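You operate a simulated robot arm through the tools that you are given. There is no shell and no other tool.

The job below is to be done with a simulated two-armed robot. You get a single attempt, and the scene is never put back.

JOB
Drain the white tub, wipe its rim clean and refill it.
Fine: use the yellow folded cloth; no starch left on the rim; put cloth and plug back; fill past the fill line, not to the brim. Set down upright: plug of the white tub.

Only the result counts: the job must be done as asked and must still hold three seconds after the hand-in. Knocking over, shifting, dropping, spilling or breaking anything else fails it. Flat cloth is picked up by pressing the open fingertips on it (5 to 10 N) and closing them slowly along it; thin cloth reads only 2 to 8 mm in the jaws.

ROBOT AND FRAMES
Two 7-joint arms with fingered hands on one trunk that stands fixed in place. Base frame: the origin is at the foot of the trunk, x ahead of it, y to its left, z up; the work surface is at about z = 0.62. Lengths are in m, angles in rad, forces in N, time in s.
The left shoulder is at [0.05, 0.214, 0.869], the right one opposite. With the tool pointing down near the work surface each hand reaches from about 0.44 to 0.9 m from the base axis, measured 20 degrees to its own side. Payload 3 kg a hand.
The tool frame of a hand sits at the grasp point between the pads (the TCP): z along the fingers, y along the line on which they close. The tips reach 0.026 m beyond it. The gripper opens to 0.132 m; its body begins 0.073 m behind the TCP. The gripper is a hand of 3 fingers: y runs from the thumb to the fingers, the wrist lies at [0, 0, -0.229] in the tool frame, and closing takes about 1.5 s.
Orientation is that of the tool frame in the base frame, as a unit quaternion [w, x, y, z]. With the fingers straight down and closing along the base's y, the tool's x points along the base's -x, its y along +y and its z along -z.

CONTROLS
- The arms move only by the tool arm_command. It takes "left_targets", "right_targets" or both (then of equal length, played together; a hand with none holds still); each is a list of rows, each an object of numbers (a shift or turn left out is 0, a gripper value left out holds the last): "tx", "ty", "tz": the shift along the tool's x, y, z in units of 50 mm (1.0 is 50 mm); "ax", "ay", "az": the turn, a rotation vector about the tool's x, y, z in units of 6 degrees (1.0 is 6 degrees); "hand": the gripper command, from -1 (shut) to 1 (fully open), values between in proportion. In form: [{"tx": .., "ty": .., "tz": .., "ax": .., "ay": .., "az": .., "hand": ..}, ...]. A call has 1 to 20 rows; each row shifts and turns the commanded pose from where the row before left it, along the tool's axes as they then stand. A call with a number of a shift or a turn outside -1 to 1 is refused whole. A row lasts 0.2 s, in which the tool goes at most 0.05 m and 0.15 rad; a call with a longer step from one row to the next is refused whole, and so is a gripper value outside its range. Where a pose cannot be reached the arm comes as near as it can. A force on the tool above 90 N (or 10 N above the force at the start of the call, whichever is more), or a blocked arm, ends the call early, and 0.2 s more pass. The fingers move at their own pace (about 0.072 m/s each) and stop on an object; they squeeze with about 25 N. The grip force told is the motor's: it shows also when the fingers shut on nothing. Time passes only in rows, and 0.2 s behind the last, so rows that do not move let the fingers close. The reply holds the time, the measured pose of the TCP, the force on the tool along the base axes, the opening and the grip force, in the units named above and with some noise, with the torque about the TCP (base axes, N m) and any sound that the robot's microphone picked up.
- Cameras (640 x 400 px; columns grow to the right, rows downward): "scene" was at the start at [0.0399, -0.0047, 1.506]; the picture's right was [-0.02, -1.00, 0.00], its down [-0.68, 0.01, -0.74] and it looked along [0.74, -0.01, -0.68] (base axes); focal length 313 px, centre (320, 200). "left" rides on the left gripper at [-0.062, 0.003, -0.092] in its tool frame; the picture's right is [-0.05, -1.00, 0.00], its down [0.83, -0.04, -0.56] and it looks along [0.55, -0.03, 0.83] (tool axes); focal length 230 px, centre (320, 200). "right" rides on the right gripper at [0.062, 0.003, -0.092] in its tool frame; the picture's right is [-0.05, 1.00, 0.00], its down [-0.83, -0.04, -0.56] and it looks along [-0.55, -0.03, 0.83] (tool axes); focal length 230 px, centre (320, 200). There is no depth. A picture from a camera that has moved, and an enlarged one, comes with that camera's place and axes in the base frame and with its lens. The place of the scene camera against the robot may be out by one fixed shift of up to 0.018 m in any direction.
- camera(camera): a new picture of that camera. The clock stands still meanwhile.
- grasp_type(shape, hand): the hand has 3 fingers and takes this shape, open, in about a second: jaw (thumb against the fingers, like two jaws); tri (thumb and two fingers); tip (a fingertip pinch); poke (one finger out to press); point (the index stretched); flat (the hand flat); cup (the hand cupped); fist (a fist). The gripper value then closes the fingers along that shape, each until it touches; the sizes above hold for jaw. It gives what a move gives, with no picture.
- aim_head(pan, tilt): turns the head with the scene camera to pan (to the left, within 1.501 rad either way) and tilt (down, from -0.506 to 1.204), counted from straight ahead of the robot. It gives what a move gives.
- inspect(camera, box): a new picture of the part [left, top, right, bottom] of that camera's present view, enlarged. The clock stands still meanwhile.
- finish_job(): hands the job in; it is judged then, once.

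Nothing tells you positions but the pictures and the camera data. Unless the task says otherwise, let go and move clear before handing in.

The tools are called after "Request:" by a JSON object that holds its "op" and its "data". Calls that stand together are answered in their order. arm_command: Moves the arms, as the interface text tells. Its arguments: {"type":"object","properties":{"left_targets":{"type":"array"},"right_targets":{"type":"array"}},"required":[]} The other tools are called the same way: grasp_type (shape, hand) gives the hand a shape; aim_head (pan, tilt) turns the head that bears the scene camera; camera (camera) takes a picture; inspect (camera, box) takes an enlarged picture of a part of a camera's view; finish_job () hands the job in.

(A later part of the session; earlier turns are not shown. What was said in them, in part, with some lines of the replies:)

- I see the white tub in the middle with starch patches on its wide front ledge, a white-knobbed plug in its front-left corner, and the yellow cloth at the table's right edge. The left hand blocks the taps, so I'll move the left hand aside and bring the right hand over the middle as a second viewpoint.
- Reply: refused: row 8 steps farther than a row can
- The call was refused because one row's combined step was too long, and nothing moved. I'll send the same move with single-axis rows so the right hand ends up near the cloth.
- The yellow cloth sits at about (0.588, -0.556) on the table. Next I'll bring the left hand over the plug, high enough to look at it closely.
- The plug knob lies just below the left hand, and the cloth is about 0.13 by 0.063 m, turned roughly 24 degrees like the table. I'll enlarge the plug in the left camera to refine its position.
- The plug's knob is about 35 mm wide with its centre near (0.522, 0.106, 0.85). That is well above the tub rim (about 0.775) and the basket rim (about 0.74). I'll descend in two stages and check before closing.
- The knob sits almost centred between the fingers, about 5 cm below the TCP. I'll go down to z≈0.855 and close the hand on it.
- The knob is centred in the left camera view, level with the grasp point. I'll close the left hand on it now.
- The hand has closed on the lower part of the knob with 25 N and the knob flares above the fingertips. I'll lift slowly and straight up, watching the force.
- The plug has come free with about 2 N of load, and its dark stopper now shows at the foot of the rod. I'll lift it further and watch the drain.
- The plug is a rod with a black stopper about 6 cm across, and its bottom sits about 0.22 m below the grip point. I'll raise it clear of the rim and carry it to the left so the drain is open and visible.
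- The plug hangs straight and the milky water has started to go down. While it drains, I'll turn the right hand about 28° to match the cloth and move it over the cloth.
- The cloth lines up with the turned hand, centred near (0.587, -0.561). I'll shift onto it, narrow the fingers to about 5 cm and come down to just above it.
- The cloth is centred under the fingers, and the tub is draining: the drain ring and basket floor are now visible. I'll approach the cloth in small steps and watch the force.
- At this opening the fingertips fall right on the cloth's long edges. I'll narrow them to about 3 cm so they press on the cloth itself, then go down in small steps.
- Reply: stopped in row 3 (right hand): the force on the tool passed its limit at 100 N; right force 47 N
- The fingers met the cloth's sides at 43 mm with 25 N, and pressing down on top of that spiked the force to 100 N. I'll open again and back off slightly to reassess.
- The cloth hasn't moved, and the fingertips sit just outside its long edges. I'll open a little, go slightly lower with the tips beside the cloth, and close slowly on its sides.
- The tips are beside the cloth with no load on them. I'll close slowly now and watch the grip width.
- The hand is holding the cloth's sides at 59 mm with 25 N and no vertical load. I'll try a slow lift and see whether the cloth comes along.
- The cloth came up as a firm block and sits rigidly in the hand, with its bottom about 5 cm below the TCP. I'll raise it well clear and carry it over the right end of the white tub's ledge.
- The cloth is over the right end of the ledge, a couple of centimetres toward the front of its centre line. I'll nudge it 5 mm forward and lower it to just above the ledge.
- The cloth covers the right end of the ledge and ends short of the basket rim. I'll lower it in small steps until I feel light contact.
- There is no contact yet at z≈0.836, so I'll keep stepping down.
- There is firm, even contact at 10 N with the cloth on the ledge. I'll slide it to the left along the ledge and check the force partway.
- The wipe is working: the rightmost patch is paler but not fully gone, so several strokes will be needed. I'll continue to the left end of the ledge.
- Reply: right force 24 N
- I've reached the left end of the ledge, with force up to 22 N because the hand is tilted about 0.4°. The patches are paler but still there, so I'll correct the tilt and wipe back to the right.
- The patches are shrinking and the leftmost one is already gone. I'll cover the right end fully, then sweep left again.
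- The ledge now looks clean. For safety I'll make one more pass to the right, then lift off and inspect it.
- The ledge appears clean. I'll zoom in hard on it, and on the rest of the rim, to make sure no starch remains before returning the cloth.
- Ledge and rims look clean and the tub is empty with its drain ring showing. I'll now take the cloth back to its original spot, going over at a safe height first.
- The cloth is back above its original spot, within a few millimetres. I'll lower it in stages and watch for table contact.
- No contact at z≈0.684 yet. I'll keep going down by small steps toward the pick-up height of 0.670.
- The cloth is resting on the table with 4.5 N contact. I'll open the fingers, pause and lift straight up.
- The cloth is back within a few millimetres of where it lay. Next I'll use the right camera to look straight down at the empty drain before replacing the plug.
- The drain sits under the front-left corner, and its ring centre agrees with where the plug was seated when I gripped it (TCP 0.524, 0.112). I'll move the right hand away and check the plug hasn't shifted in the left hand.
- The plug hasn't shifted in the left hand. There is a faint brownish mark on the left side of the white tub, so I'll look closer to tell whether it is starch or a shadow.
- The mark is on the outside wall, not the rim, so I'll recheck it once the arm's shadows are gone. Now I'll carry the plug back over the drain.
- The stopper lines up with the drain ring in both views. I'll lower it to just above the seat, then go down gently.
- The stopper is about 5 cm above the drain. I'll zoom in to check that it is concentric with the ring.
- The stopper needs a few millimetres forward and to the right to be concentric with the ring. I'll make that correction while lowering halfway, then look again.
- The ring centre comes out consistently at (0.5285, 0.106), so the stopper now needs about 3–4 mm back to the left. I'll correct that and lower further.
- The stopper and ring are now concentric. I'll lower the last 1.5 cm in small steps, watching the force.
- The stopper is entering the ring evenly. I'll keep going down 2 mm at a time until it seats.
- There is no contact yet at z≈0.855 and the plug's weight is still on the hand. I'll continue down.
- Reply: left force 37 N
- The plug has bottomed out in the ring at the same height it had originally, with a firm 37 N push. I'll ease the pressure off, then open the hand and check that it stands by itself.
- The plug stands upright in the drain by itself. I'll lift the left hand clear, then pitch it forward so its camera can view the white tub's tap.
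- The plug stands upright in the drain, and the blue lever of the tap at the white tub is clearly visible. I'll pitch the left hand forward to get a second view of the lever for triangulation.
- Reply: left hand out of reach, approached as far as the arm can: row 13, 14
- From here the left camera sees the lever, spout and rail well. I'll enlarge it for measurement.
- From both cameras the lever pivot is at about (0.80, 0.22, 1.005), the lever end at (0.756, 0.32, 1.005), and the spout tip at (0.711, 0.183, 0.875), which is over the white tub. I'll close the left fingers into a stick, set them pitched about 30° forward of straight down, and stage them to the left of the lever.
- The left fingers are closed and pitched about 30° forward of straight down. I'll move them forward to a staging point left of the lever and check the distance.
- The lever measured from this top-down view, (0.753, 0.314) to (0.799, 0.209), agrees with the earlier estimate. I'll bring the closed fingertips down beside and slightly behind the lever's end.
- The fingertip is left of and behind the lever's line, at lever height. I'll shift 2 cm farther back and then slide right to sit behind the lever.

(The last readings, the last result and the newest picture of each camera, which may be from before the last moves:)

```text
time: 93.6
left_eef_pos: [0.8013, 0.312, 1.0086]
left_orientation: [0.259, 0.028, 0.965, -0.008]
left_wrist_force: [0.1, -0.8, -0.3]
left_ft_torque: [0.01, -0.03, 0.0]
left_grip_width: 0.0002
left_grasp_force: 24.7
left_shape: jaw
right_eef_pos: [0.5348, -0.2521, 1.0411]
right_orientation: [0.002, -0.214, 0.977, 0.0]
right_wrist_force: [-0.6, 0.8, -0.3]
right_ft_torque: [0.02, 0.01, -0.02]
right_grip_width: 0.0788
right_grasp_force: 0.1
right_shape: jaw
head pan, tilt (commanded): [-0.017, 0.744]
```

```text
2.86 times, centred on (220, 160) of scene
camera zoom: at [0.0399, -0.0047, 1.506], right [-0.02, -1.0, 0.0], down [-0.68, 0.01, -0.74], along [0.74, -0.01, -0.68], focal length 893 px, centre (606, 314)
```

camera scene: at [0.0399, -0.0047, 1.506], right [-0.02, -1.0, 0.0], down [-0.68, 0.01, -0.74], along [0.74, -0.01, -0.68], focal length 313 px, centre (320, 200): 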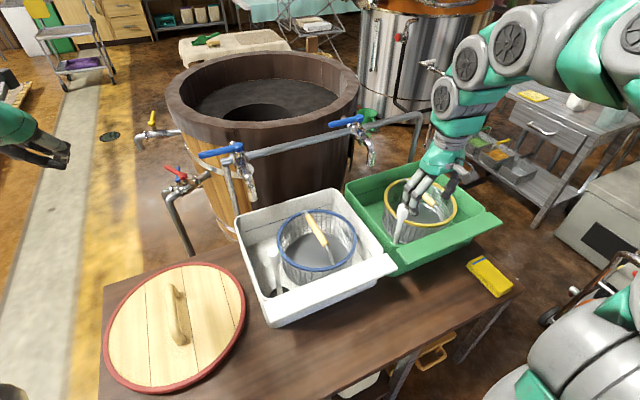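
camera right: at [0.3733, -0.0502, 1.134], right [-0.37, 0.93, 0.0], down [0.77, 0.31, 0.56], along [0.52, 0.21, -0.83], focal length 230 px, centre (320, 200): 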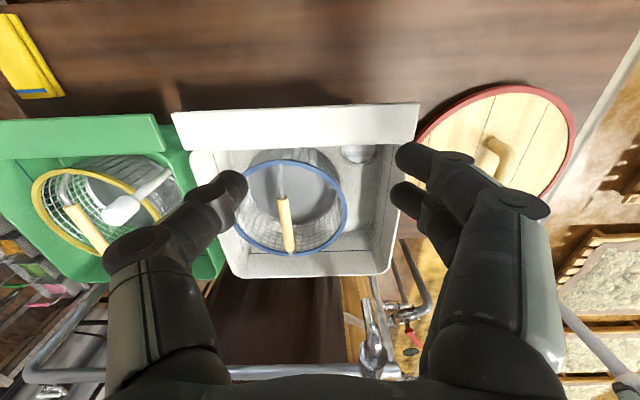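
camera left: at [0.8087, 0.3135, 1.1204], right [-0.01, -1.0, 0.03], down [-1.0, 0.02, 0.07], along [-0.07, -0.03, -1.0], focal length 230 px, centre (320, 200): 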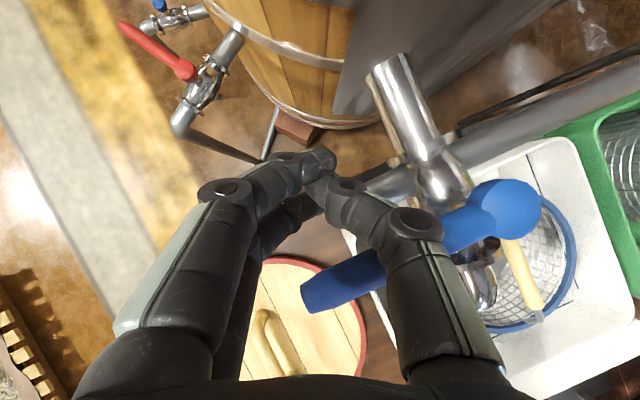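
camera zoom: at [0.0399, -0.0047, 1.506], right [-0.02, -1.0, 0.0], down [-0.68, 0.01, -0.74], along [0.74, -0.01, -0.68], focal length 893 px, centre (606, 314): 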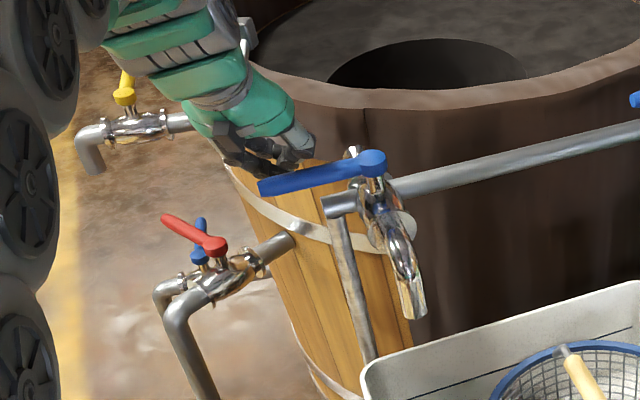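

The closed fingertips are now behind the lever. I'll pull slowly toward the robot and watch the force and the lever's response.

Request:
{"op": "arm_command", "data": {"left_targets": [{"tx": 0.2, "ty": -0.05, "tz": -0.12}, {"tx": 0.2, "ty": -0.05, "tz": -0.12}, {}]}}

Request:
{"op": "arm_command", "data": {"left_targets": [{"tx": 0.2, "ty": -0.05, "tz": -0.12}, {}]}}

Request:
{"op": "inspect", "data": {"camera": "scene", "box": [130, 90, 310, 230]}}

Request:
{"op": "camera", "data": {"camera": "left"}}

```text
time: 94.4
left_eef_pos: [0.7779, 0.3084, 1.0087]
left_orientation: [0.258, 0.028, 0.966, -0.007]
left_wrist_force: [2.2, -0.4, 4.1]
left_ft_torque: [-0.13, 0.08, 0.06]
left_grip_width: 0.0002
left_grasp_force: 25.0
left_shape: jaw
right_eef_pos: [0.5351, -0.2515, 1.0415]
right_orientation: [0.002, -0.213, 0.977, 0.0]
right_wrist_force: [0.5, 0.1, -0.3]
right_ft_torque: [0.02, 0.01, -0.02]
right_grip_width: 0.0787
right_grasp_force: 0.0
right_shape: jaw
head pan, tilt (commanded): [-0.017, 0.744]
```

```text
time: 95.0
left_eef_pos: [0.768, 0.3082, 1.0088]
left_orientation: [0.259, 0.029, 0.965, -0.008]
left_wrist_force: [2.2, 0.9, 5.6]
left_ft_torque: [-0.11, 0.08, 0.03]
left_grip_width: 0.0001
left_grasp_force: 24.8
left_shape: jaw
right_eef_pos: [0.5347, -0.2523, 1.042]
right_orientation: [0.002, -0.213, 0.977, 0.001]
right_wrist_force: [0.2, -0.5, 0.0]
right_ft_torque: [0.04, 0.01, 0.01]
right_grip_width: 0.0788
right_grasp_force: 0.0
right_shape: jaw
head pan, tilt (commanded): [-0.017, 0.744]
```

```text
2.86 times, centred on (220, 160) of scene
camera zoom: at [0.0399, -0.0047, 1.506], right [-0.02, -1.0, 0.0], down [-0.68, 0.01, -0.74], along [0.74, -0.01, -0.68], focal length 893 px, centre (606, 314)
```

zoom: 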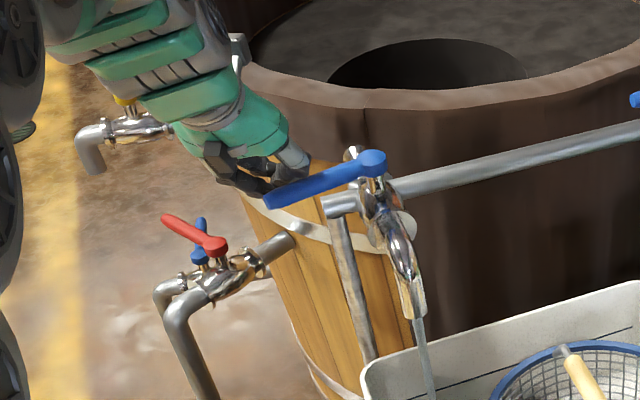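

```text
taken
camera left: at [0.7748, 0.3105, 1.1213], right [-0.01, -1.0, 0.03], down [-1.0, 0.02, 0.06], along [-0.06, -0.02, -1.0], focal length 230 px, centre (320, 200)
```

left: 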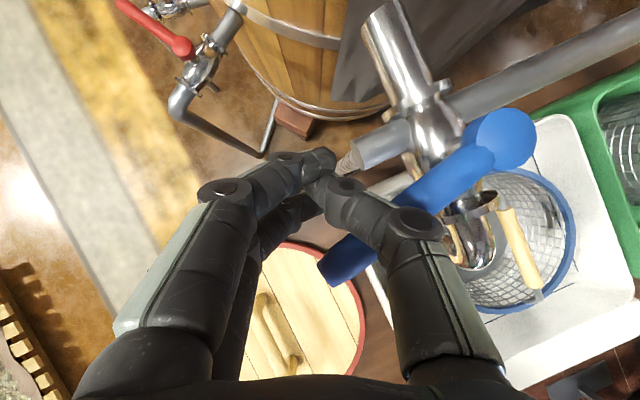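

The lever turned easily and water is flowing from the spout. I'll check that the stream lands inside the tub before opening further.

Request:
{"op": "inspect", "data": {"camera": "scene", "box": [220, 140, 400, 330]}}

Request:
{"op": "inspect", "data": {"camera": "scene", "box": [220, 160, 310, 250]}}

```text
2.11 times, centred on (310, 235) of scene
camera zoom: at [0.0399, -0.0047, 1.506], right [-0.02, -1.0, 0.0], down [-0.68, 0.01, -0.74], along [0.74, -0.01, -0.68], focal length 658 px, centre (341, 126)
```

zoom: 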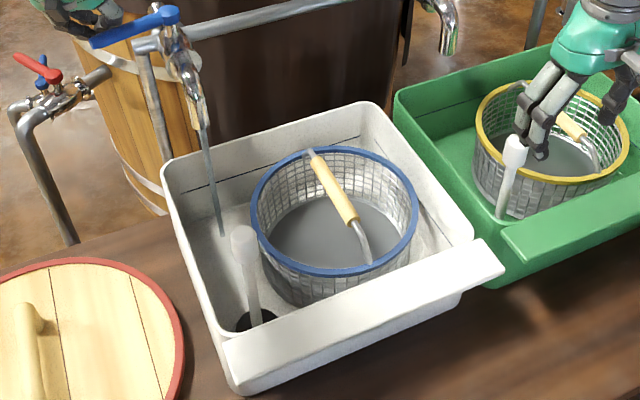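

```text
4.44 times, centred on (265, 205) of scene
camera zoom: at [0.0399, -0.0047, 1.506], right [-0.02, -1.0, 0.0], down [-0.68, 0.01, -0.74], along [0.74, -0.01, -0.68], focal length 1390 px, centre (564, 178)
```

zoom: 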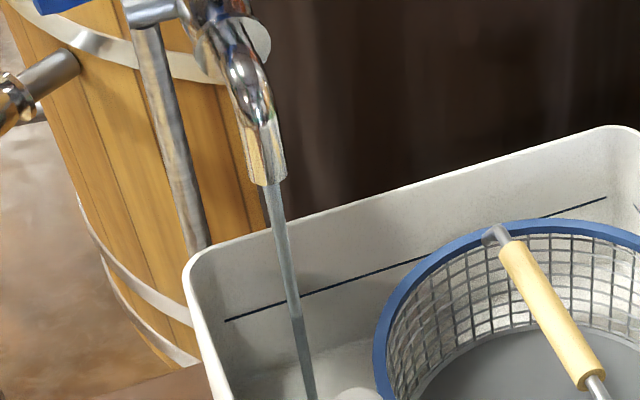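

The stream falls straight down onto the tub floor, well inside the walls. I'll open the lever further for a faster fill, following its arc.

Request:
{"op": "arm_command", "data": {"left_targets": [{"tx": 0.25, "ty": -0.15, "tz": -0.14}, {"tx": 0.25, "ty": -0.18, "tz": -0.14}, {"tx": 0.22, "ty": -0.24, "tz": -0.14}, {}]}}

Request:
{"op": "inspect", "data": {"camera": "scene", "box": [180, 120, 360, 290]}}

Request:
{"op": "camera", "data": {"camera": "left"}}

```text
time: 96.0
left_eef_pos: [0.7219, 0.2811, 1.0083]
left_orientation: [0.259, 0.029, 0.965, -0.008]
left_wrist_force: [-1.4, 2.9, 3.0]
left_ft_torque: [-0.1, 0.07, -0.07]
left_grip_width: 0.0001
left_grasp_force: 24.7
left_shape: jaw
right_eef_pos: [0.5349, -0.2528, 1.0405]
right_orientation: [0.002, -0.214, 0.977, 0.001]
right_wrist_force: [0.0, -0.1, -0.3]
right_ft_torque: [0.0, 0.0, 0.01]
right_grip_width: 0.0793
right_grasp_force: 0.0
right_shape: jaw
head pan, tilt (commanded): [-0.017, 0.744]
```

```text
2.35 times, centred on (270, 205) of scene
camera zoom: at [0.0399, -0.0047, 1.506], right [-0.02, -1.0, 0.0], down [-0.68, 0.01, -0.74], along [0.74, -0.01, -0.68], focal length 736 px, centre (438, 188)
```

zoom: 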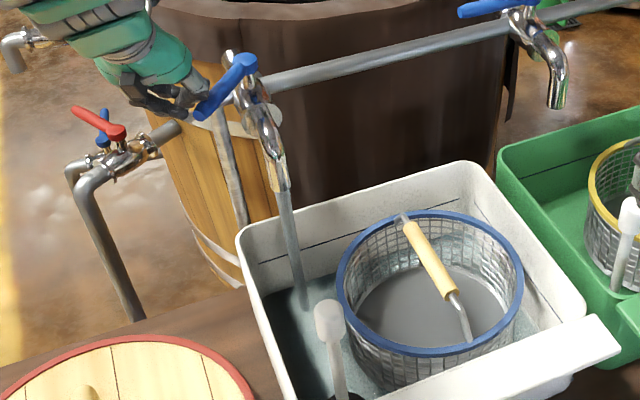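

```text
taken
camera left: at [0.7297, 0.2842, 1.1191], right [-0.01, -1.0, 0.03], down [-1.0, 0.02, 0.07], along [-0.07, -0.02, -1.0], focal length 230 px, centre (320, 200)
```

left: 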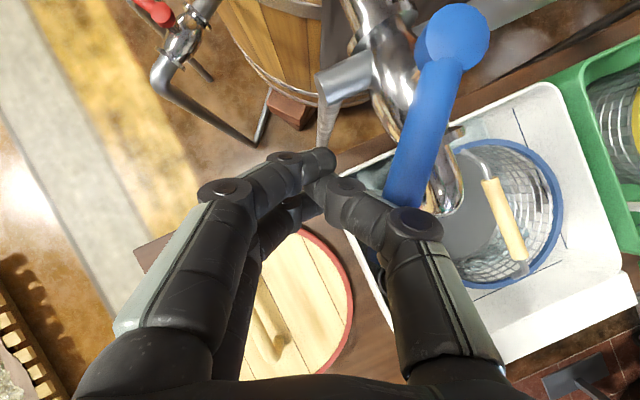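

The flow is strong and the floor is already covered. I'll move the fingertips over to the other side of the lever now, ready to close it.

Request:
{"op": "arm_command", "data": {"left_targets": [{"tx": -0.35, "tz": -0.61}, {"tx": -0.35, "tz": -0.61}, {"tx": 0.2, "ty": -0.75, "tz": -0.12}, {"tx": 0.2, "ty": -0.75, "tz": -0.12}, {"tx": 0.2, "ty": -0.75, "tz": -0.12}]}}

Request:
{"op": "inspect", "data": {"camera": "scene", "box": [200, 130, 400, 330]}}

Request:
{"op": "camera", "data": {"camera": "left"}}

```text
time: 97.2
left_eef_pos: [0.68, 0.1707, 1.0801]
left_orientation: [0.26, 0.028, 0.965, -0.008]
left_wrist_force: [-0.6, 0.1, -0.3]
left_ft_torque: [-0.01, -0.02, -0.04]
left_grip_width: 0.0
left_grasp_force: 25.2
left_shape: jaw
right_eef_pos: [0.5353, -0.2518, 1.0433]
right_orientation: [0.003, -0.214, 0.977, 0.001]
right_wrist_force: [-0.2, -0.2, -0.8]
right_ft_torque: [0.02, -0.02, 0.01]
right_grip_width: 0.0786
right_grasp_force: 0.0
right_shape: jaw
head pan, tilt (commanded): [-0.017, 0.744]
```

```text
2.00 times, centred on (300, 230) of scene
camera zoom: at [0.0399, -0.0047, 1.506], right [-0.02, -1.0, 0.0], down [-0.68, 0.01, -0.74], along [0.74, -0.01, -0.68], focal length 625 px, centre (360, 140)
```

zoom: 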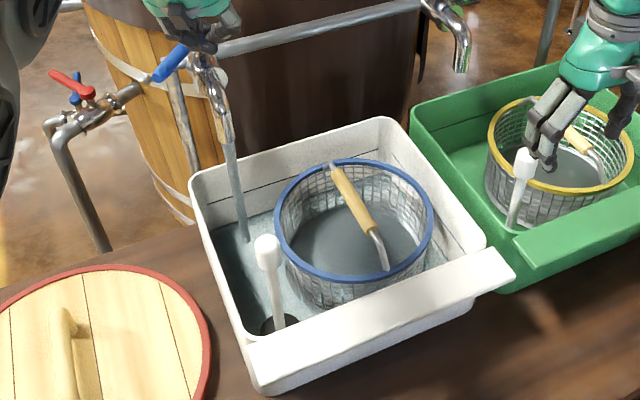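

```text
taken
camera left: at [0.6868, 0.1723, 1.192], right [-0.01, -1.0, 0.03], down [-1.0, 0.02, 0.06], along [-0.06, -0.02, -1.0], focal length 230 px, centre (320, 200)
```

left: 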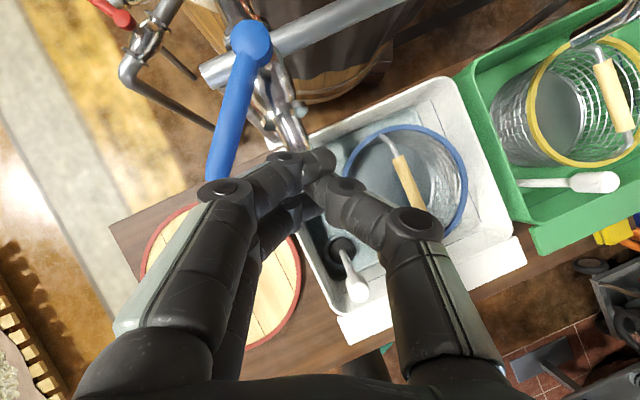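

The water level is still low and the lever is about halfway open. I'll lower the fingertips on the right side of the lever so I can close it at the right moment.

Request:
{"op": "arm_command", "data": {"left_targets": [{"ty": -0.35}, {"tx": 0.33, "tz": 0.56}, {"tx": 0.32, "tz": 0.56}, {}]}}

Request:
{"op": "inspect", "data": {"camera": "scene", "box": [200, 130, 400, 330]}}

Request:
{"op": "camera", "data": {"camera": "left"}}

```text
time: 98.2
left_eef_pos: [0.6794, 0.1543, 1.0145]
left_orientation: [0.259, 0.029, 0.965, -0.008]
left_wrist_force: [0.0, 0.2, -1.0]
left_ft_torque: [0.01, -0.03, 0.0]
left_grip_width: 0.0
left_grasp_force: 24.9
left_shape: jaw
right_eef_pos: [0.5345, -0.252, 1.0418]
right_orientation: [0.002, -0.214, 0.977, 0.0]
right_wrist_force: [-0.1, 0.2, 0.0]
right_ft_torque: [-0.02, -0.02, 0.0]
right_grip_width: 0.0787
right_grasp_force: 0.0
right_shape: jaw
head pan, tilt (commanded): [-0.017, 0.744]
```

```text
2.00 times, centred on (300, 230) of scene
camera zoom: at [0.0399, -0.0047, 1.506], right [-0.02, -1.0, 0.0], down [-0.68, 0.01, -0.74], along [0.74, -0.01, -0.68], focal length 625 px, centre (360, 140)
```

zoom: 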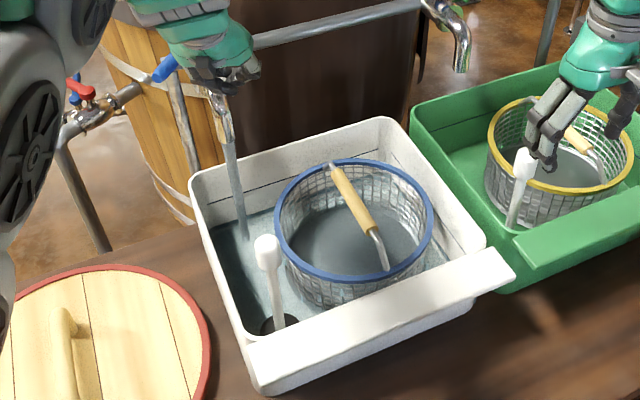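

```text
taken
camera left: at [0.6871, 0.1559, 1.1266], right [-0.01, -1.0, 0.03], down [-1.0, 0.02, 0.06], along [-0.07, -0.02, -1.0], focal length 230 px, centre (320, 200)
```

left: 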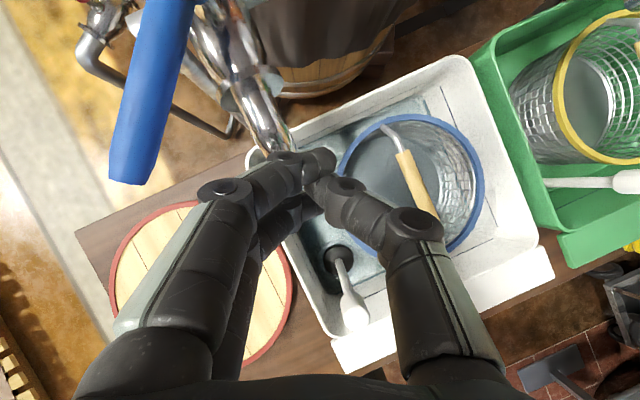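

The hand is in position to the right of the lever and the stream is steady. I'll let it run and watch the level against the fill line.

Request:
{"op": "arm_command", "data": {"left_targets": [{}, {}, {}, {}, {}, {}, {}, {}, {}, {}]}}

Request:
{"op": "inspect", "data": {"camera": "scene", "box": [225, 180, 395, 320]}}

```text
time: 100.4
left_eef_pos: [0.6805, 0.1531, 1.0144]
left_orientation: [0.259, 0.029, 0.966, -0.008]
left_wrist_force: [-0.8, 0.3, -0.9]
left_ft_torque: [0.0, 0.03, -0.01]
left_grip_width: 0.0
left_grasp_force: 25.1
left_shape: jaw
right_eef_pos: [0.5348, -0.251, 1.0409]
right_orientation: [0.002, -0.212, 0.977, 0.001]
right_wrist_force: [1.5, 0.2, -0.8]
right_ft_torque: [0.0, -0.02, 0.03]
right_grip_width: 0.0785
right_grasp_force: 0.1
right_shape: jaw
head pan, tilt (commanded): [-0.017, 0.744]
```

```text
2.86 times, centred on (310, 250) of scene
camera zoom: at [0.0399, -0.0047, 1.506], right [-0.02, -1.0, 0.0], down [-0.68, 0.01, -0.74], along [0.74, -0.01, -0.68], focal length 893 px, centre (349, 57)
```

zoom: 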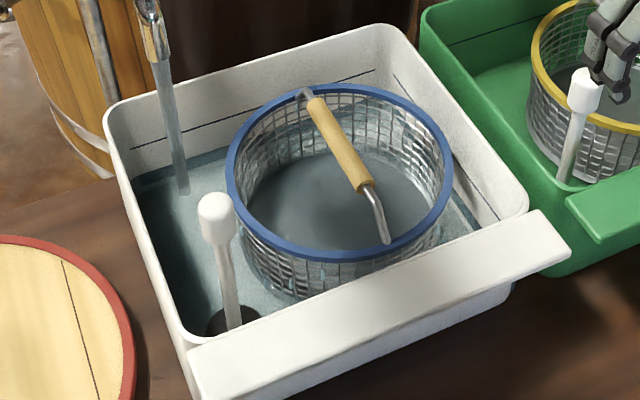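

The level is about 3 cm up and rising roughly 6 mm per second, and the fill line is about 3–4 cm higher. I'll wait a few more seconds and check again.

Request:
{"op": "arm_command", "data": {"left_targets": [{}, {}, {}, {}, {}, {}, {}, {}, {}, {}, {}, {}, {}, {}, {}]}}

Request:
{"op": "inspect", "data": {"camera": "scene", "box": [225, 180, 395, 320]}}

```text
time: 103.6
left_eef_pos: [0.6793, 0.154, 1.0139]
left_orientation: [0.259, 0.028, 0.965, -0.008]
left_wrist_force: [0.1, 0.0, 0.2]
left_ft_torque: [-0.01, 0.01, 0.0]
left_grip_width: 0.0
left_grasp_force: 24.4
left_shape: jaw
right_eef_pos: [0.5354, -0.2521, 1.0424]
right_orientation: [0.003, -0.212, 0.977, 0.0]
right_wrist_force: [-0.3, 0.1, 0.6]
right_ft_torque: [0.03, -0.05, -0.02]
right_grip_width: 0.0788
right_grasp_force: 0.0
right_shape: jaw
head pan, tilt (commanded): [-0.017, 0.744]
```

```text
2.86 times, centred on (310, 250) of scene
camera zoom: at [0.0399, -0.0047, 1.506], right [-0.02, -1.0, 0.0], down [-0.68, 0.01, -0.74], along [0.74, -0.01, -0.68], focal length 893 px, centre (349, 57)
```

zoom: 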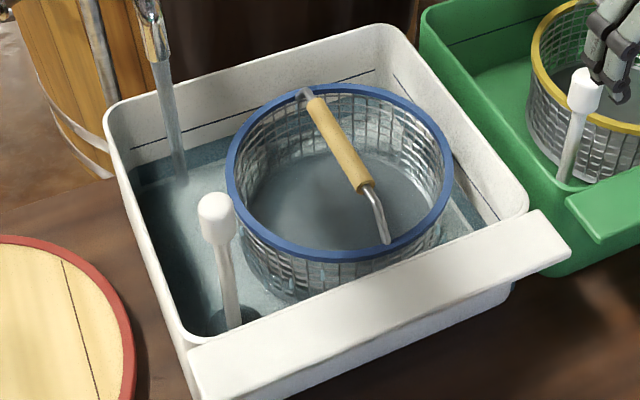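

The waterline is now about half as far below the fill line as before. I'll wait about 3 more seconds and look again.

Request:
{"op": "arm_command", "data": {"left_targets": [{}, {}, {}, {}, {}, {}, {}, {}, {}, {}, {}, {}, {}, {}]}}

Request:
{"op": "inspect", "data": {"camera": "scene", "box": [225, 180, 395, 320]}}

```text
time: 106.6
left_eef_pos: [0.6792, 0.1549, 1.0146]
left_orientation: [0.259, 0.028, 0.965, -0.007]
left_wrist_force: [-0.2, 0.9, -0.7]
left_ft_torque: [-0.03, -0.02, -0.01]
left_grip_width: 0.0003
left_grasp_force: 24.8
left_shape: jaw
right_eef_pos: [0.5339, -0.2518, 1.0418]
right_orientation: [0.002, -0.213, 0.977, 0.001]
right_wrist_force: [-0.4, 0.3, 0.2]
right_ft_torque: [0.01, 0.01, 0.03]
right_grip_width: 0.0789
right_grasp_force: 0.1
right_shape: jaw
head pan, tilt (commanded): [-0.017, 0.744]
```

```text
2.86 times, centred on (310, 250) of scene
camera zoom: at [0.0399, -0.0047, 1.506], right [-0.02, -1.0, 0.0], down [-0.68, 0.01, -0.74], along [0.74, -0.01, -0.68], focal length 893 px, centre (349, 57)
```

zoom: 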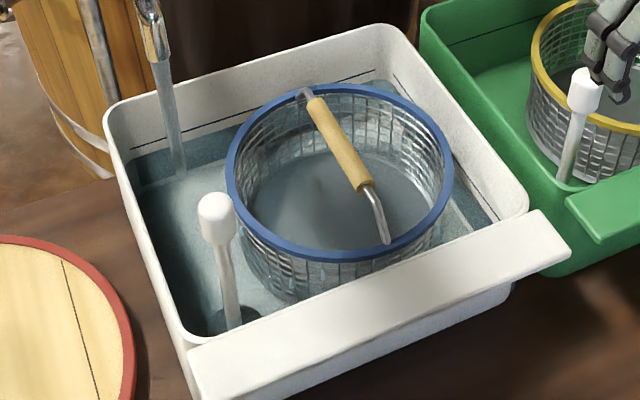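

The water has almost reached the fill line. I'll zoom in on the back-left wall.

Request:
{"op": "inspect", "data": {"camera": "scene", "box": [230, 195, 300, 250]}}

Request:
{"op": "inspect", "data": {"camera": "scene", "box": [320, 190, 390, 260]}}

```text
7.27 times, centred on (265, 222) of scene
camera zoom: at [0.0399, -0.0047, 1.506], right [-0.02, -1.0, 0.0], down [-0.68, 0.01, -0.74], along [0.74, -0.01, -0.68], focal length 2274 px, centre (720, 36)
```

zoom: 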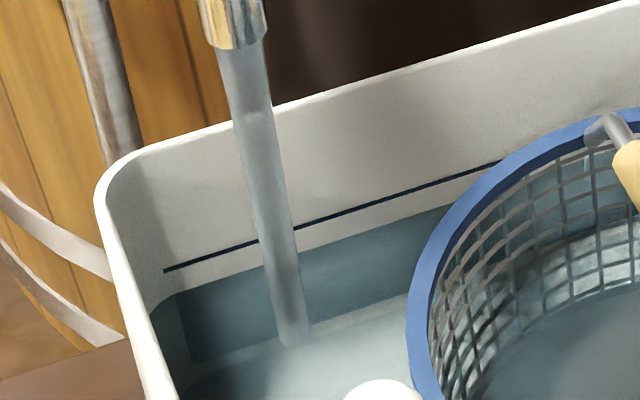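

```text
5.71 times, centred on (355, 225) of scene
camera zoom: at [0.0399, -0.0047, 1.506], right [-0.02, -1.0, 0.0], down [-0.68, 0.01, -0.74], along [0.74, -0.01, -0.68], focal length 1787 px, centre (120, 57)
```

zoom: 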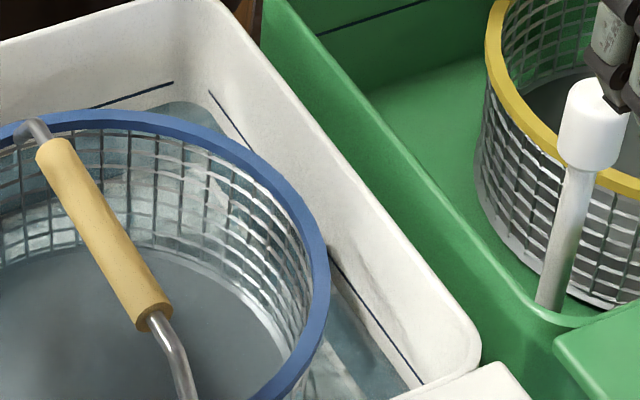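

The water is about 1.7 cm below the line and rising roughly 4 mm per second, with about 8 cm from the line to the rim. I'll wait about 6 seconds and check.

Request:
{"op": "arm_command", "data": {"left_targets": [{}, {}, {}, {}, {}, {}, {}, {}, {}, {}, {}, {}, {}, {}, {}, {}, {}, {}, {}, {}]}}

Request:
{"op": "arm_command", "data": {"left_targets": [{}, {}, {}, {}, {}, {}, {}, {}]}}

Request:
{"op": "inspect", "data": {"camera": "scene", "box": [230, 195, 300, 250]}}

Request:
{"op": "camera", "data": {"camera": "left"}}

```text
time: 110.8
left_eef_pos: [0.6794, 0.153, 1.015]
left_orientation: [0.258, 0.029, 0.966, -0.008]
left_wrist_force: [0.1, -0.6, -0.6]
left_ft_torque: [-0.03, 0.01, 0.01]
left_grip_width: 0.0
left_grasp_force: 25.4
left_shape: jaw
right_eef_pos: [0.5349, -0.2519, 1.0421]
right_orientation: [0.003, -0.213, 0.977, 0.001]
right_wrist_force: [-0.6, -0.8, -0.2]
right_ft_torque: [0.02, 0.0, 0.04]
right_grip_width: 0.079
right_grasp_force: 0.2
right_shape: jaw
head pan, tilt (commanded): [-0.017, 0.744]
```

```text
time: 112.6
left_eef_pos: [0.6781, 0.1533, 1.0149]
left_orientation: [0.259, 0.028, 0.965, -0.007]
left_wrist_force: [-0.3, -0.3, -0.5]
left_ft_torque: [0.02, -0.02, -0.03]
left_grip_width: 0.0
left_grasp_force: 24.9
left_shape: jaw
right_eef_pos: [0.5355, -0.2523, 1.0418]
right_orientation: [0.003, -0.213, 0.977, 0.001]
right_wrist_force: [-0.4, 0.6, -0.7]
right_ft_torque: [0.0, 0.02, -0.02]
right_grip_width: 0.0786
right_grasp_force: 0.2
right_shape: jaw
head pan, tilt (commanded): [-0.017, 0.744]
```

```text
7.27 times, centred on (265, 222) of scene
camera zoom: at [0.0399, -0.0047, 1.506], right [-0.02, -1.0, 0.0], down [-0.68, 0.01, -0.74], along [0.74, -0.01, -0.68], focal length 2274 px, centre (720, 36)
```

zoom: 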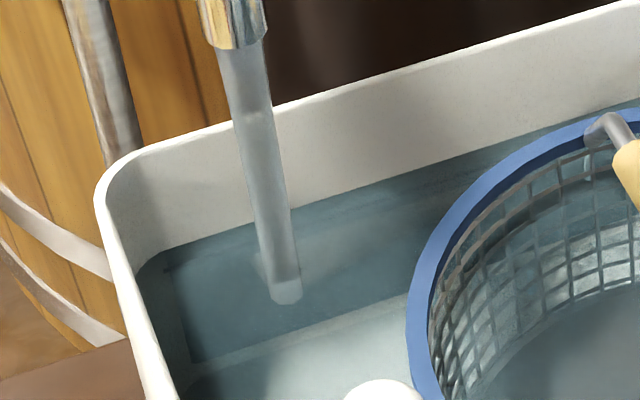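

```text
taken
camera left: at [0.687, 0.1561, 1.1267], right [-0.01, -1.0, 0.03], down [-1.0, 0.02, 0.07], along [-0.07, -0.02, -1.0], focal length 230 px, centre (320, 200)
```

left: 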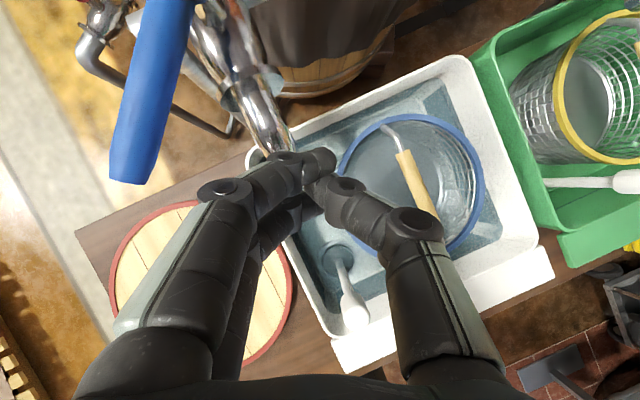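

The water is now about 1.2 cm past the fill line and well below the rim. I'll push the lever back toward closed along its arc now.

Request:
{"op": "arm_command", "data": {"left_targets": [{"tx": -0.02, "ty": 0.78, "tz": 0.01}, {"tx": 0.05, "ty": 0.49, "tz": -0.03}, {"tx": -0.06, "ty": 0.52, "tz": 0.03}, {"tx": -0.17, "ty": 0.48, "tz": 0.1}]}}

Request:
{"op": "camera", "data": {"camera": "left"}}

Request:
{"op": "inspect", "data": {"camera": "scene", "box": [170, 110, 320, 250]}}

```text
time: 113.6
left_eef_pos: [0.7008, 0.2671, 1.0157]
left_orientation: [0.258, 0.029, 0.966, -0.008]
left_wrist_force: [-2.0, 0.0, 3.0]
left_ft_torque: [0.03, -0.07, 0.02]
left_grip_width: 0.0002
left_grasp_force: 24.3
left_shape: jaw
right_eef_pos: [0.5362, -0.2523, 1.0419]
right_orientation: [0.003, -0.212, 0.977, 0.001]
right_wrist_force: [0.8, 0.3, 0.6]
right_ft_torque: [-0.02, -0.02, 0.0]
right_grip_width: 0.0792
right_grasp_force: 0.1
right_shape: jaw
head pan, tilt (commanded): [-0.017, 0.744]
```

```text
taken
camera left: at [0.7071, 0.2696, 1.127], right [-0.01, -1.0, 0.03], down [-1.0, 0.02, 0.07], along [-0.07, -0.03, -1.0], focal length 230 px, centre (320, 200)
```

left: 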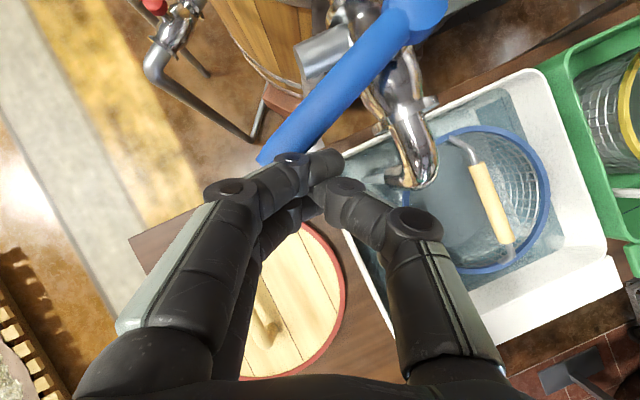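

```text
2.86 times, centred on (245, 180) of scene
camera zoom: at [0.0399, -0.0047, 1.506], right [-0.02, -1.0, 0.0], down [-0.68, 0.01, -0.74], along [0.74, -0.01, -0.68], focal length 893 px, centre (534, 257)
```

zoom: 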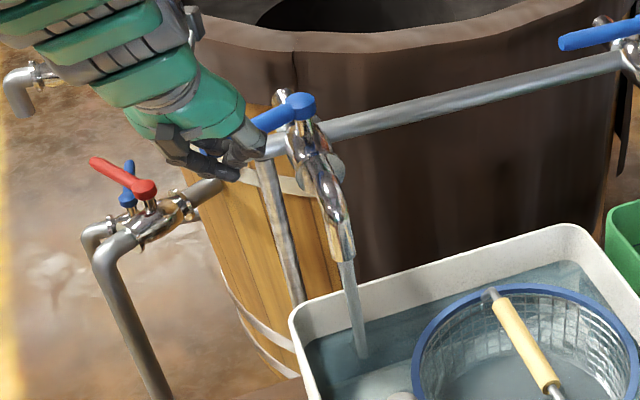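

The lever is about two thirds of the way back and the flow is thinning. I'll push it the rest of the way to its closed stop.

Request:
{"op": "arm_command", "data": {"left_targets": [{"tx": -0.18, "ty": 0.11, "tz": 0.1}, {"tx": -0.17, "ty": 0.11, "tz": 0.1}, {}]}}

Request:
{"op": "camera", "data": {"camera": "left"}}

Request:
{"op": "inspect", "data": {"camera": "scene", "box": [170, 110, 320, 250]}}

```text
time: 114.4
left_eef_pos: [0.7202, 0.2785, 1.0153]
left_orientation: [0.258, 0.029, 0.966, -0.008]
left_wrist_force: [-2.5, -0.3, -1.7]
left_ft_torque: [-0.01, 0.04, -0.02]
left_grip_width: 0.0
left_grasp_force: 25.2
left_shape: jaw
right_eef_pos: [0.5332, -0.2519, 1.042]
right_orientation: [0.003, -0.213, 0.977, 0.0]
right_wrist_force: [0.3, 0.1, -0.3]
right_ft_torque: [0.02, 0.02, 0.0]
right_grip_width: 0.0788
right_grasp_force: 0.1
right_shape: jaw
head pan, tilt (commanded): [-0.017, 0.744]
```

```text
taken
camera left: at [0.727, 0.2803, 1.1282], right [-0.01, -1.0, 0.03], down [-1.0, 0.02, 0.07], along [-0.07, -0.03, -1.0], focal length 230 px, centre (320, 200)
```

left: 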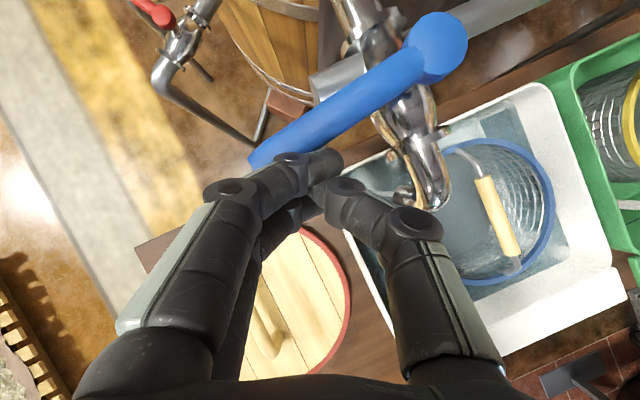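

```text
2.86 times, centred on (245, 180) of scene
camera zoom: at [0.0399, -0.0047, 1.506], right [-0.02, -1.0, 0.0], down [-0.68, 0.01, -0.74], along [0.74, -0.01, -0.68], focal length 893 px, centre (534, 257)
```

zoom: 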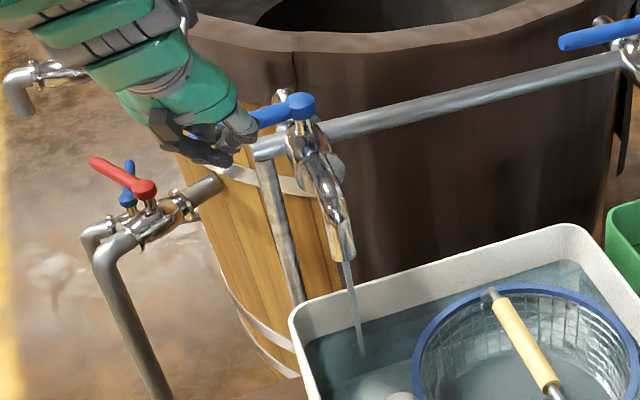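

Only a thin trickle is left, so the lever is a few degrees short of closed. I'll push it the last bit.

Request:
{"op": "arm_command", "data": {"left_targets": [{"tx": -0.13, "ty": 0.08, "tz": 0.075}, {"tx": -0.1, "ty": 0.06, "tz": 0.06}, {}]}}

Request:
{"op": "camera", "data": {"camera": "left"}}

Request:
{"op": "inspect", "data": {"camera": "scene", "box": [170, 110, 320, 250]}}

```text
time: 115.2
left_eef_pos: [0.7335, 0.2831, 1.0148]
left_orientation: [0.257, 0.029, 0.966, -0.008]
left_wrist_force: [-23.4, 3.0, 0.0]
left_ft_torque: [0.03, 0.23, -0.01]
left_grip_width: 0.0003
left_grasp_force: 25.1
left_shape: jaw
right_eef_pos: [0.5342, -0.2526, 1.0418]
right_orientation: [0.002, -0.214, 0.977, 0.0]
right_wrist_force: [0.6, 0.1, -0.3]
right_ft_torque: [0.02, -0.01, 0.03]
right_grip_width: 0.0787
right_grasp_force: 0.0
right_shape: jaw
head pan, tilt (commanded): [-0.017, 0.744]
```

```text
taken
camera left: at [0.7401, 0.2868, 1.1268], right [-0.01, -1.0, 0.03], down [-1.0, 0.02, 0.07], along [-0.07, -0.02, -1.0], focal length 230 px, centre (320, 200)
```

left: 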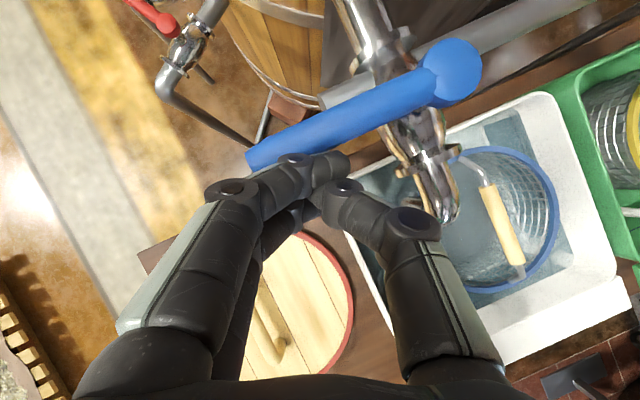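

```text
2.86 times, centred on (245, 180) of scene
camera zoom: at [0.0395, -0.0046, 1.5061], right [-0.02, -1.0, 0.0], down [-0.68, 0.01, -0.74], along [0.74, -0.01, -0.68], focal length 893 px, centre (534, 257)
```

zoom: 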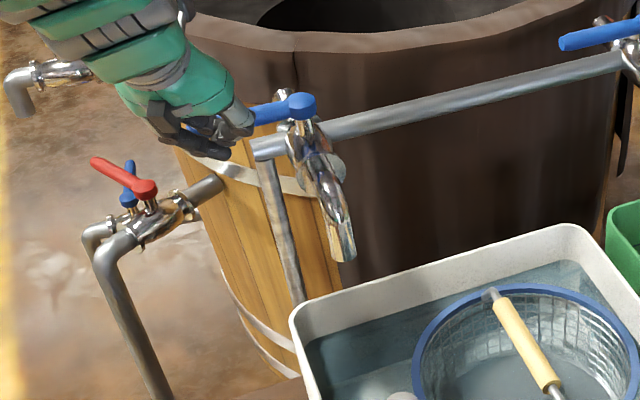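

The stream has stopped and the lever is hard against its closed stop at 23 N. I'll back the hand away from the lever and check the water level and tap again.

Request:
{"op": "arm_command", "data": {"left_targets": [{"tx": 0.4, "ty": -0.03, "tz": -0.25}, {"tx": 0.6, "ty": -0.04, "tz": -0.35}, {"tx": -0.3, "tz": -0.8}, {"tx": -0.3, "tz": -0.8}, {"tz": -1}, {"tz": -1}, {"ty": 0.9}, {"ty": 0.9}, {}]}}

Request:
{"op": "camera", "data": {"camera": "scene"}}

Request:
{"op": "inspect", "data": {"camera": "scene", "box": [170, 110, 320, 250]}}

Request:
{"op": "inspect", "data": {"camera": "scene", "box": [225, 180, 395, 320]}}

```text
time: 117.2
left_eef_pos: [0.6156, 0.3759, 1.1879]
left_orientation: [0.258, 0.028, 0.966, -0.007]
left_wrist_force: [0.0, -1.4, -0.9]
left_ft_torque: [0.0, -0.02, 0.01]
left_grip_width: 0.0
left_grasp_force: 25.2
left_shape: jaw
right_eef_pos: [0.5341, -0.2519, 1.0421]
right_orientation: [0.002, -0.214, 0.977, 0.001]
right_wrist_force: [0.2, 0.5, -0.6]
right_ft_torque: [0.05, 0.0, -0.03]
right_grip_width: 0.0787
right_grasp_force: 0.0
right_shape: jaw
head pan, tilt (commanded): [-0.017, 0.744]
```

```text
taken
camera scene: at [0.0399, -0.0047, 1.506], right [-0.02, -1.0, 0.0], down [-0.68, 0.01, -0.74], along [0.74, -0.01, -0.68], focal length 313 px, centre (320, 200)
```

scene: 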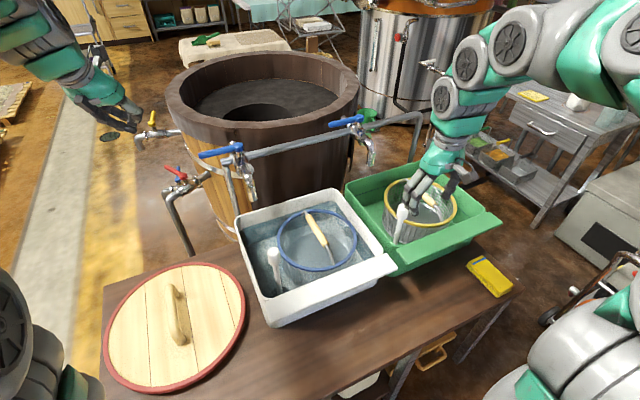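

```text
2.86 times, centred on (245, 180) of scene
camera zoom: at [0.0399, -0.0047, 1.506], right [-0.02, -1.0, 0.0], down [-0.68, 0.01, -0.74], along [0.74, -0.01, -0.68], focal length 893 px, centre (534, 257)
```

zoom: 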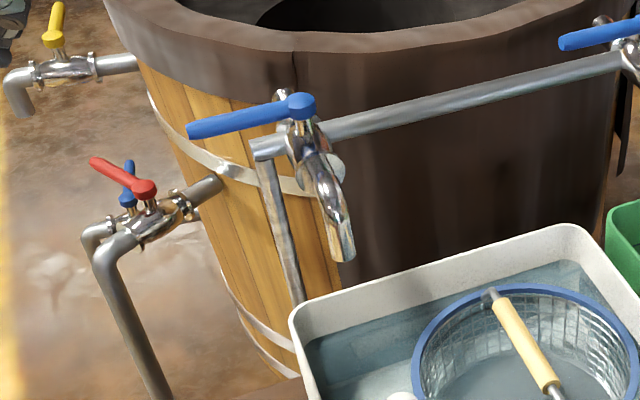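

```text
2.86 times, centred on (310, 250) of scene
camera zoom: at [0.0399, -0.0047, 1.506], right [-0.02, -1.0, 0.0], down [-0.68, 0.01, -0.74], along [0.74, -0.01, -0.68], focal length 893 px, centre (349, 57)
```

zoom: 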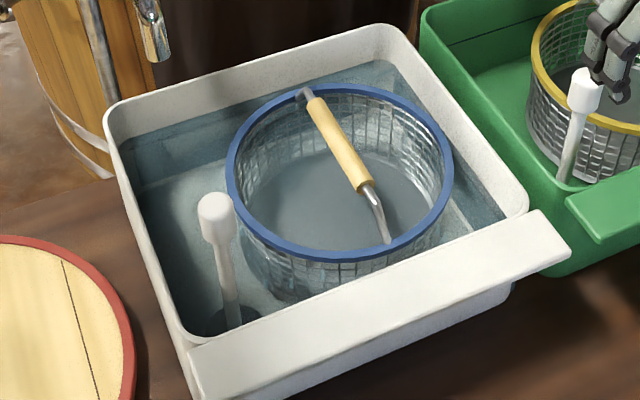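

The tap is closed, the water stands past the fill line, and the plug is upright. I'll retract both hands, let a few seconds pass, and check that the level holds.

Request:
{"op": "arm_command", "data": {"left_targets": [{"tz": -1, "hand": 1}, {"tz": -1}, {"ty": 1}, {}, {}, {}, {}, {}, {}, {}, {}, {}, {}, {}, {}, {}], "right_targets": [{"tz": -1}, {"tz": -1}, {"ty": -1}, {"ty": -1}, {"tx": 1}, {}, {}, {}, {}, {}, {}, {}, {}, {}, {}, {}]}}

Request:
{"op": "camera", "data": {"camera": "scene"}}

Request:
{"op": "inspect", "data": {"camera": "scene", "box": [225, 180, 395, 320]}}

Request:
{"op": "inspect", "data": {"camera": "scene", "box": [230, 195, 300, 250]}}

Request:
{"op": "inspect", "data": {"camera": "scene", "box": [440, 240, 540, 310]}}

```text
time: 120.6
left_eef_pos: [0.5682, 0.429, 1.2726]
left_orientation: [0.259, 0.028, 0.965, -0.007]
left_wrist_force: [0.3, 0.6, -0.2]
left_ft_torque: [0.0, 0.0, 0.01]
left_grip_width: 0.1317
left_grasp_force: 0.0
left_shape: jaw
right_eef_pos: [0.5311, -0.364, 1.145]
right_orientation: [0.002, -0.213, 0.977, 0.002]
right_wrist_force: [-0.2, 0.2, 0.2]
right_ft_torque: [-0.03, -0.02, 0.0]
right_grip_width: 0.0788
right_grasp_force: 0.0
right_shape: jaw
head pan, tilt (commanded): [-0.017, 0.744]
```

```text
taken
camera scene: at [0.0399, -0.0047, 1.506], right [-0.02, -1.0, 0.0], down [-0.68, 0.01, -0.74], along [0.74, -0.01, -0.68], focal length 313 px, centre (320, 200)
```

scene: 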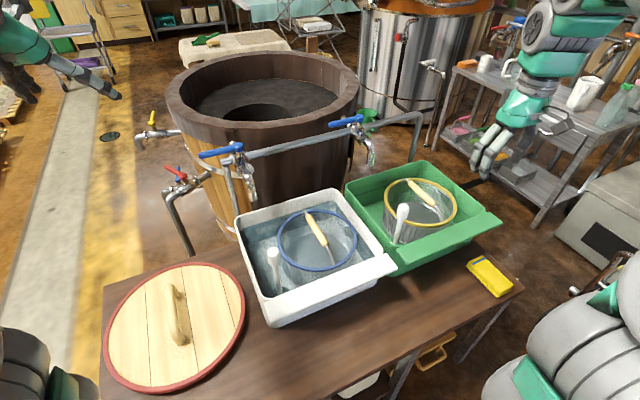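

```text
2.86 times, centred on (310, 250) of scene
camera zoom: at [0.0399, -0.0047, 1.506], right [-0.02, -1.0, 0.0], down [-0.68, 0.01, -0.74], along [0.74, -0.01, -0.68], focal length 893 px, centre (349, 57)
```

zoom: 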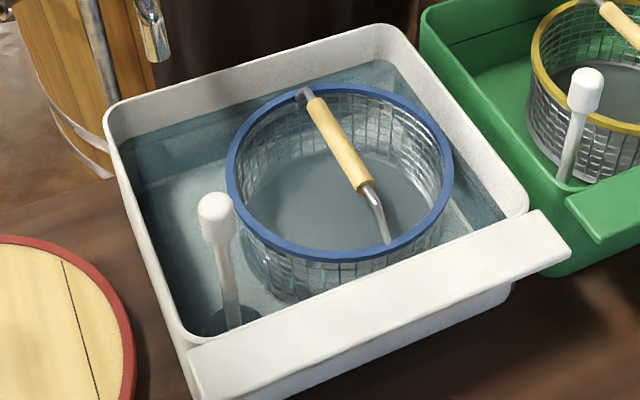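

```text
7.27 times, centred on (265, 222) of scene
camera zoom: at [0.0399, -0.0047, 1.506], right [-0.02, -1.0, 0.0], down [-0.68, 0.01, -0.74], along [0.74, -0.01, -0.68], focal length 2274 px, centre (720, 36)
```

zoom: 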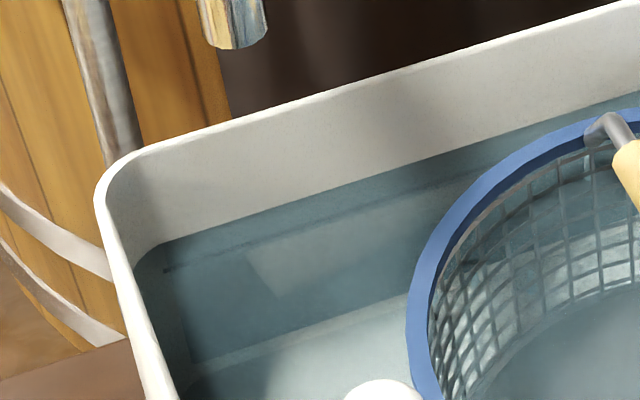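

```text
5.71 times, centred on (490, 275) of scene
camera zoom: at [0.0399, -0.0047, 1.506], right [-0.02, -1.0, 0.0], down [-0.68, 0.01, -0.74], along [0.74, -0.01, -0.68], focal length 1787 px, centre (-651, -229)
```

zoom: 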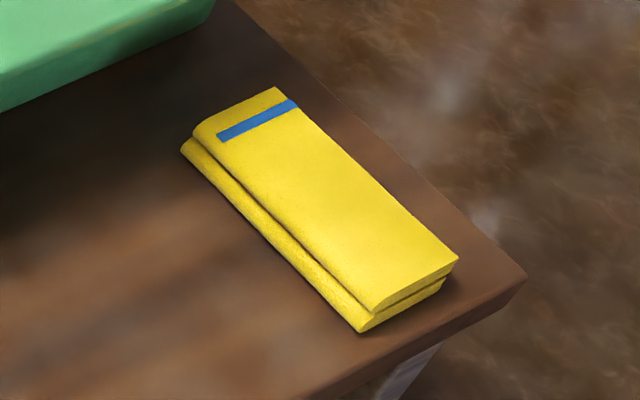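

Everything looks in place: tap shut, cloth back, plug upright, water past the line. I'll let a few more seconds pass to confirm the water level doesn't drop, and recheck the ledge.

Request:
{"op": "arm_command", "data": {"left_targets": [{}, {}, {}, {}, {}, {}, {}, {}, {}, {}, {}, {}, {}, {}, {}, {}, {}, {}, {}, {}]}}

Request:
{"op": "inspect", "data": {"camera": "scene", "box": [230, 195, 300, 250]}}

Request:
{"op": "inspect", "data": {"camera": "scene", "box": [265, 245, 405, 330]}}

Request:
{"op": "camera", "data": {"camera": "left"}}

Request:
{"op": "camera", "data": {"camera": "right"}}

```text
time: 124.8
left_eef_pos: [0.5694, 0.4292, 1.2733]
left_orientation: [0.258, 0.029, 0.966, -0.008]
left_wrist_force: [-0.8, -0.1, -0.1]
left_ft_torque: [0.01, 0.0, -0.02]
left_grip_width: 0.1321
left_grasp_force: 0.0
left_shape: jaw
right_eef_pos: [0.5309, -0.3651, 1.1435]
right_orientation: [0.002, -0.213, 0.977, 0.001]
right_wrist_force: [-0.9, 0.0, 0.3]
right_ft_torque: [0.0, 0.0, 0.02]
right_grip_width: 0.0789
right_grasp_force: 0.1
right_shape: jaw
head pan, tilt (commanded): [-0.017, 0.744]
```

```text
7.27 times, centred on (265, 222) of scene
camera zoom: at [0.0399, -0.0047, 1.506], right [-0.02, -1.0, 0.0], down [-0.68, 0.01, -0.74], along [0.74, -0.01, -0.68], focal length 2274 px, centre (720, 36)
```

zoom: 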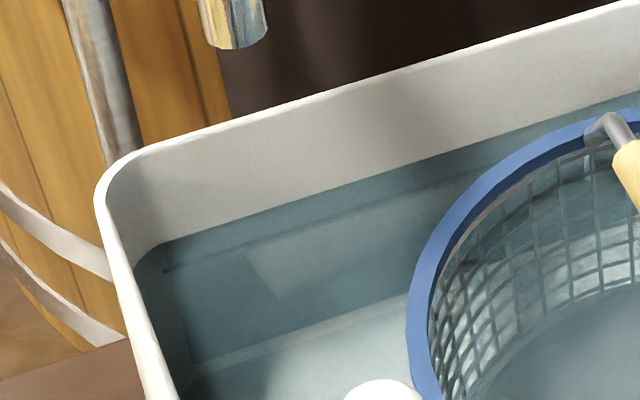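

```text
4.57 times, centred on (335, 288) of scene
camera zoom: at [0.0399, -0.0047, 1.506], right [-0.02, -1.0, 0.0], down [-0.68, 0.01, -0.74], along [0.74, -0.01, -0.68], focal length 1429 px, centre (251, -200)
```

zoom: 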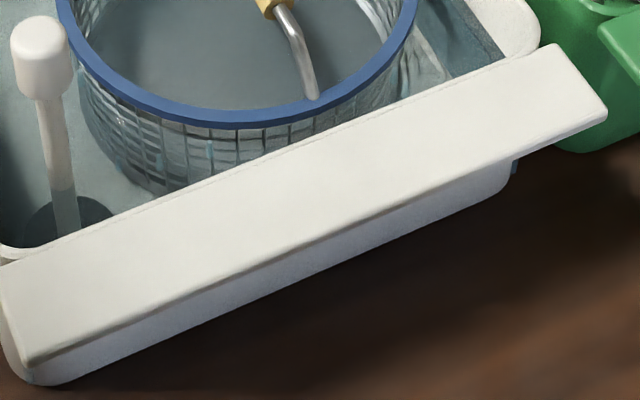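

```text
taken
camera left: at [0.5762, 0.4311, 1.385], right [-0.01, -1.0, 0.03], down [-1.0, 0.02, 0.07], along [-0.07, -0.02, -1.0], focal length 230 px, centre (320, 200)
```

left: 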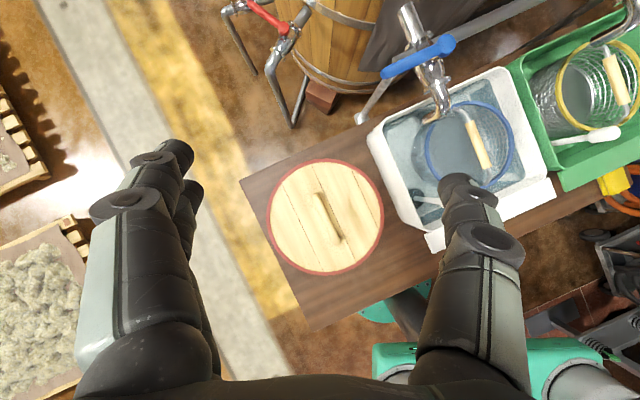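

```text
taken
camera right: at [0.4735, -0.3871, 1.2366], right [-0.37, 0.93, 0.0], down [0.77, 0.31, 0.56], along [0.52, 0.21, -0.83], focal length 230 px, centre (320, 200)
```

right: 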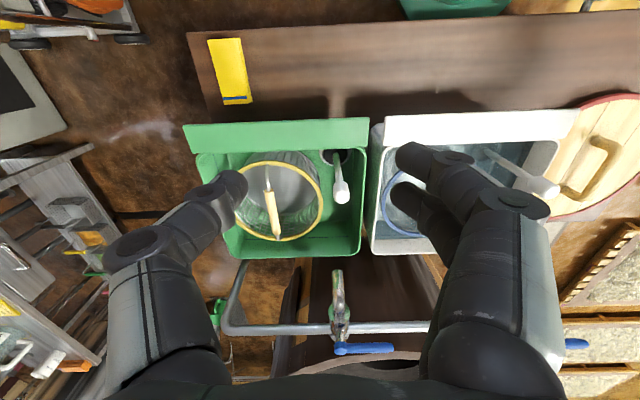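

The level has held steady for more than four seconds, about 1.5 cm past the fill line and well below the rim. The ledge is clean, the cloth and plug are back, the tap is shut and both hands are clear, so I'm handing the job in.

Request:
{"op": "finish_job", "data": {}}

```text
The job is handed in.
```

The white tub has been drained, its rim wiped clean and the tub refilled, and I've handed the job in. I don't have the judge's result.

- **Drain and plug:** I pulled the plug, let the tub empty, then put the plug back. It stands upright in the drain, and the water level held for the four seconds I watched.
- **Rim:** I wiped the front ledge with the yellow cloth until all five starch patches were gone. Close-up views showed no starch on the ledge or the rims I could see. A faint brownish mark on the tub's outer left wall, below the rim, is still unexplained. I took it for a shadow or surface stain, never got a clear second look, and left it alone.
- **Cloth:** It is back within about 5 mm of where it lay.
- **Refill:** The water stands about 1.5 cm past the fill line, with about 6 cm of wall still showing below the rim. The tap is fully closed and dry.

The first attempt to pick up the cloth pressed too hard, and the force peaked at about 100 N before the arm stopped itself. The cloth wasn't displaced. I saw no sign that anything else was moved or spilled.
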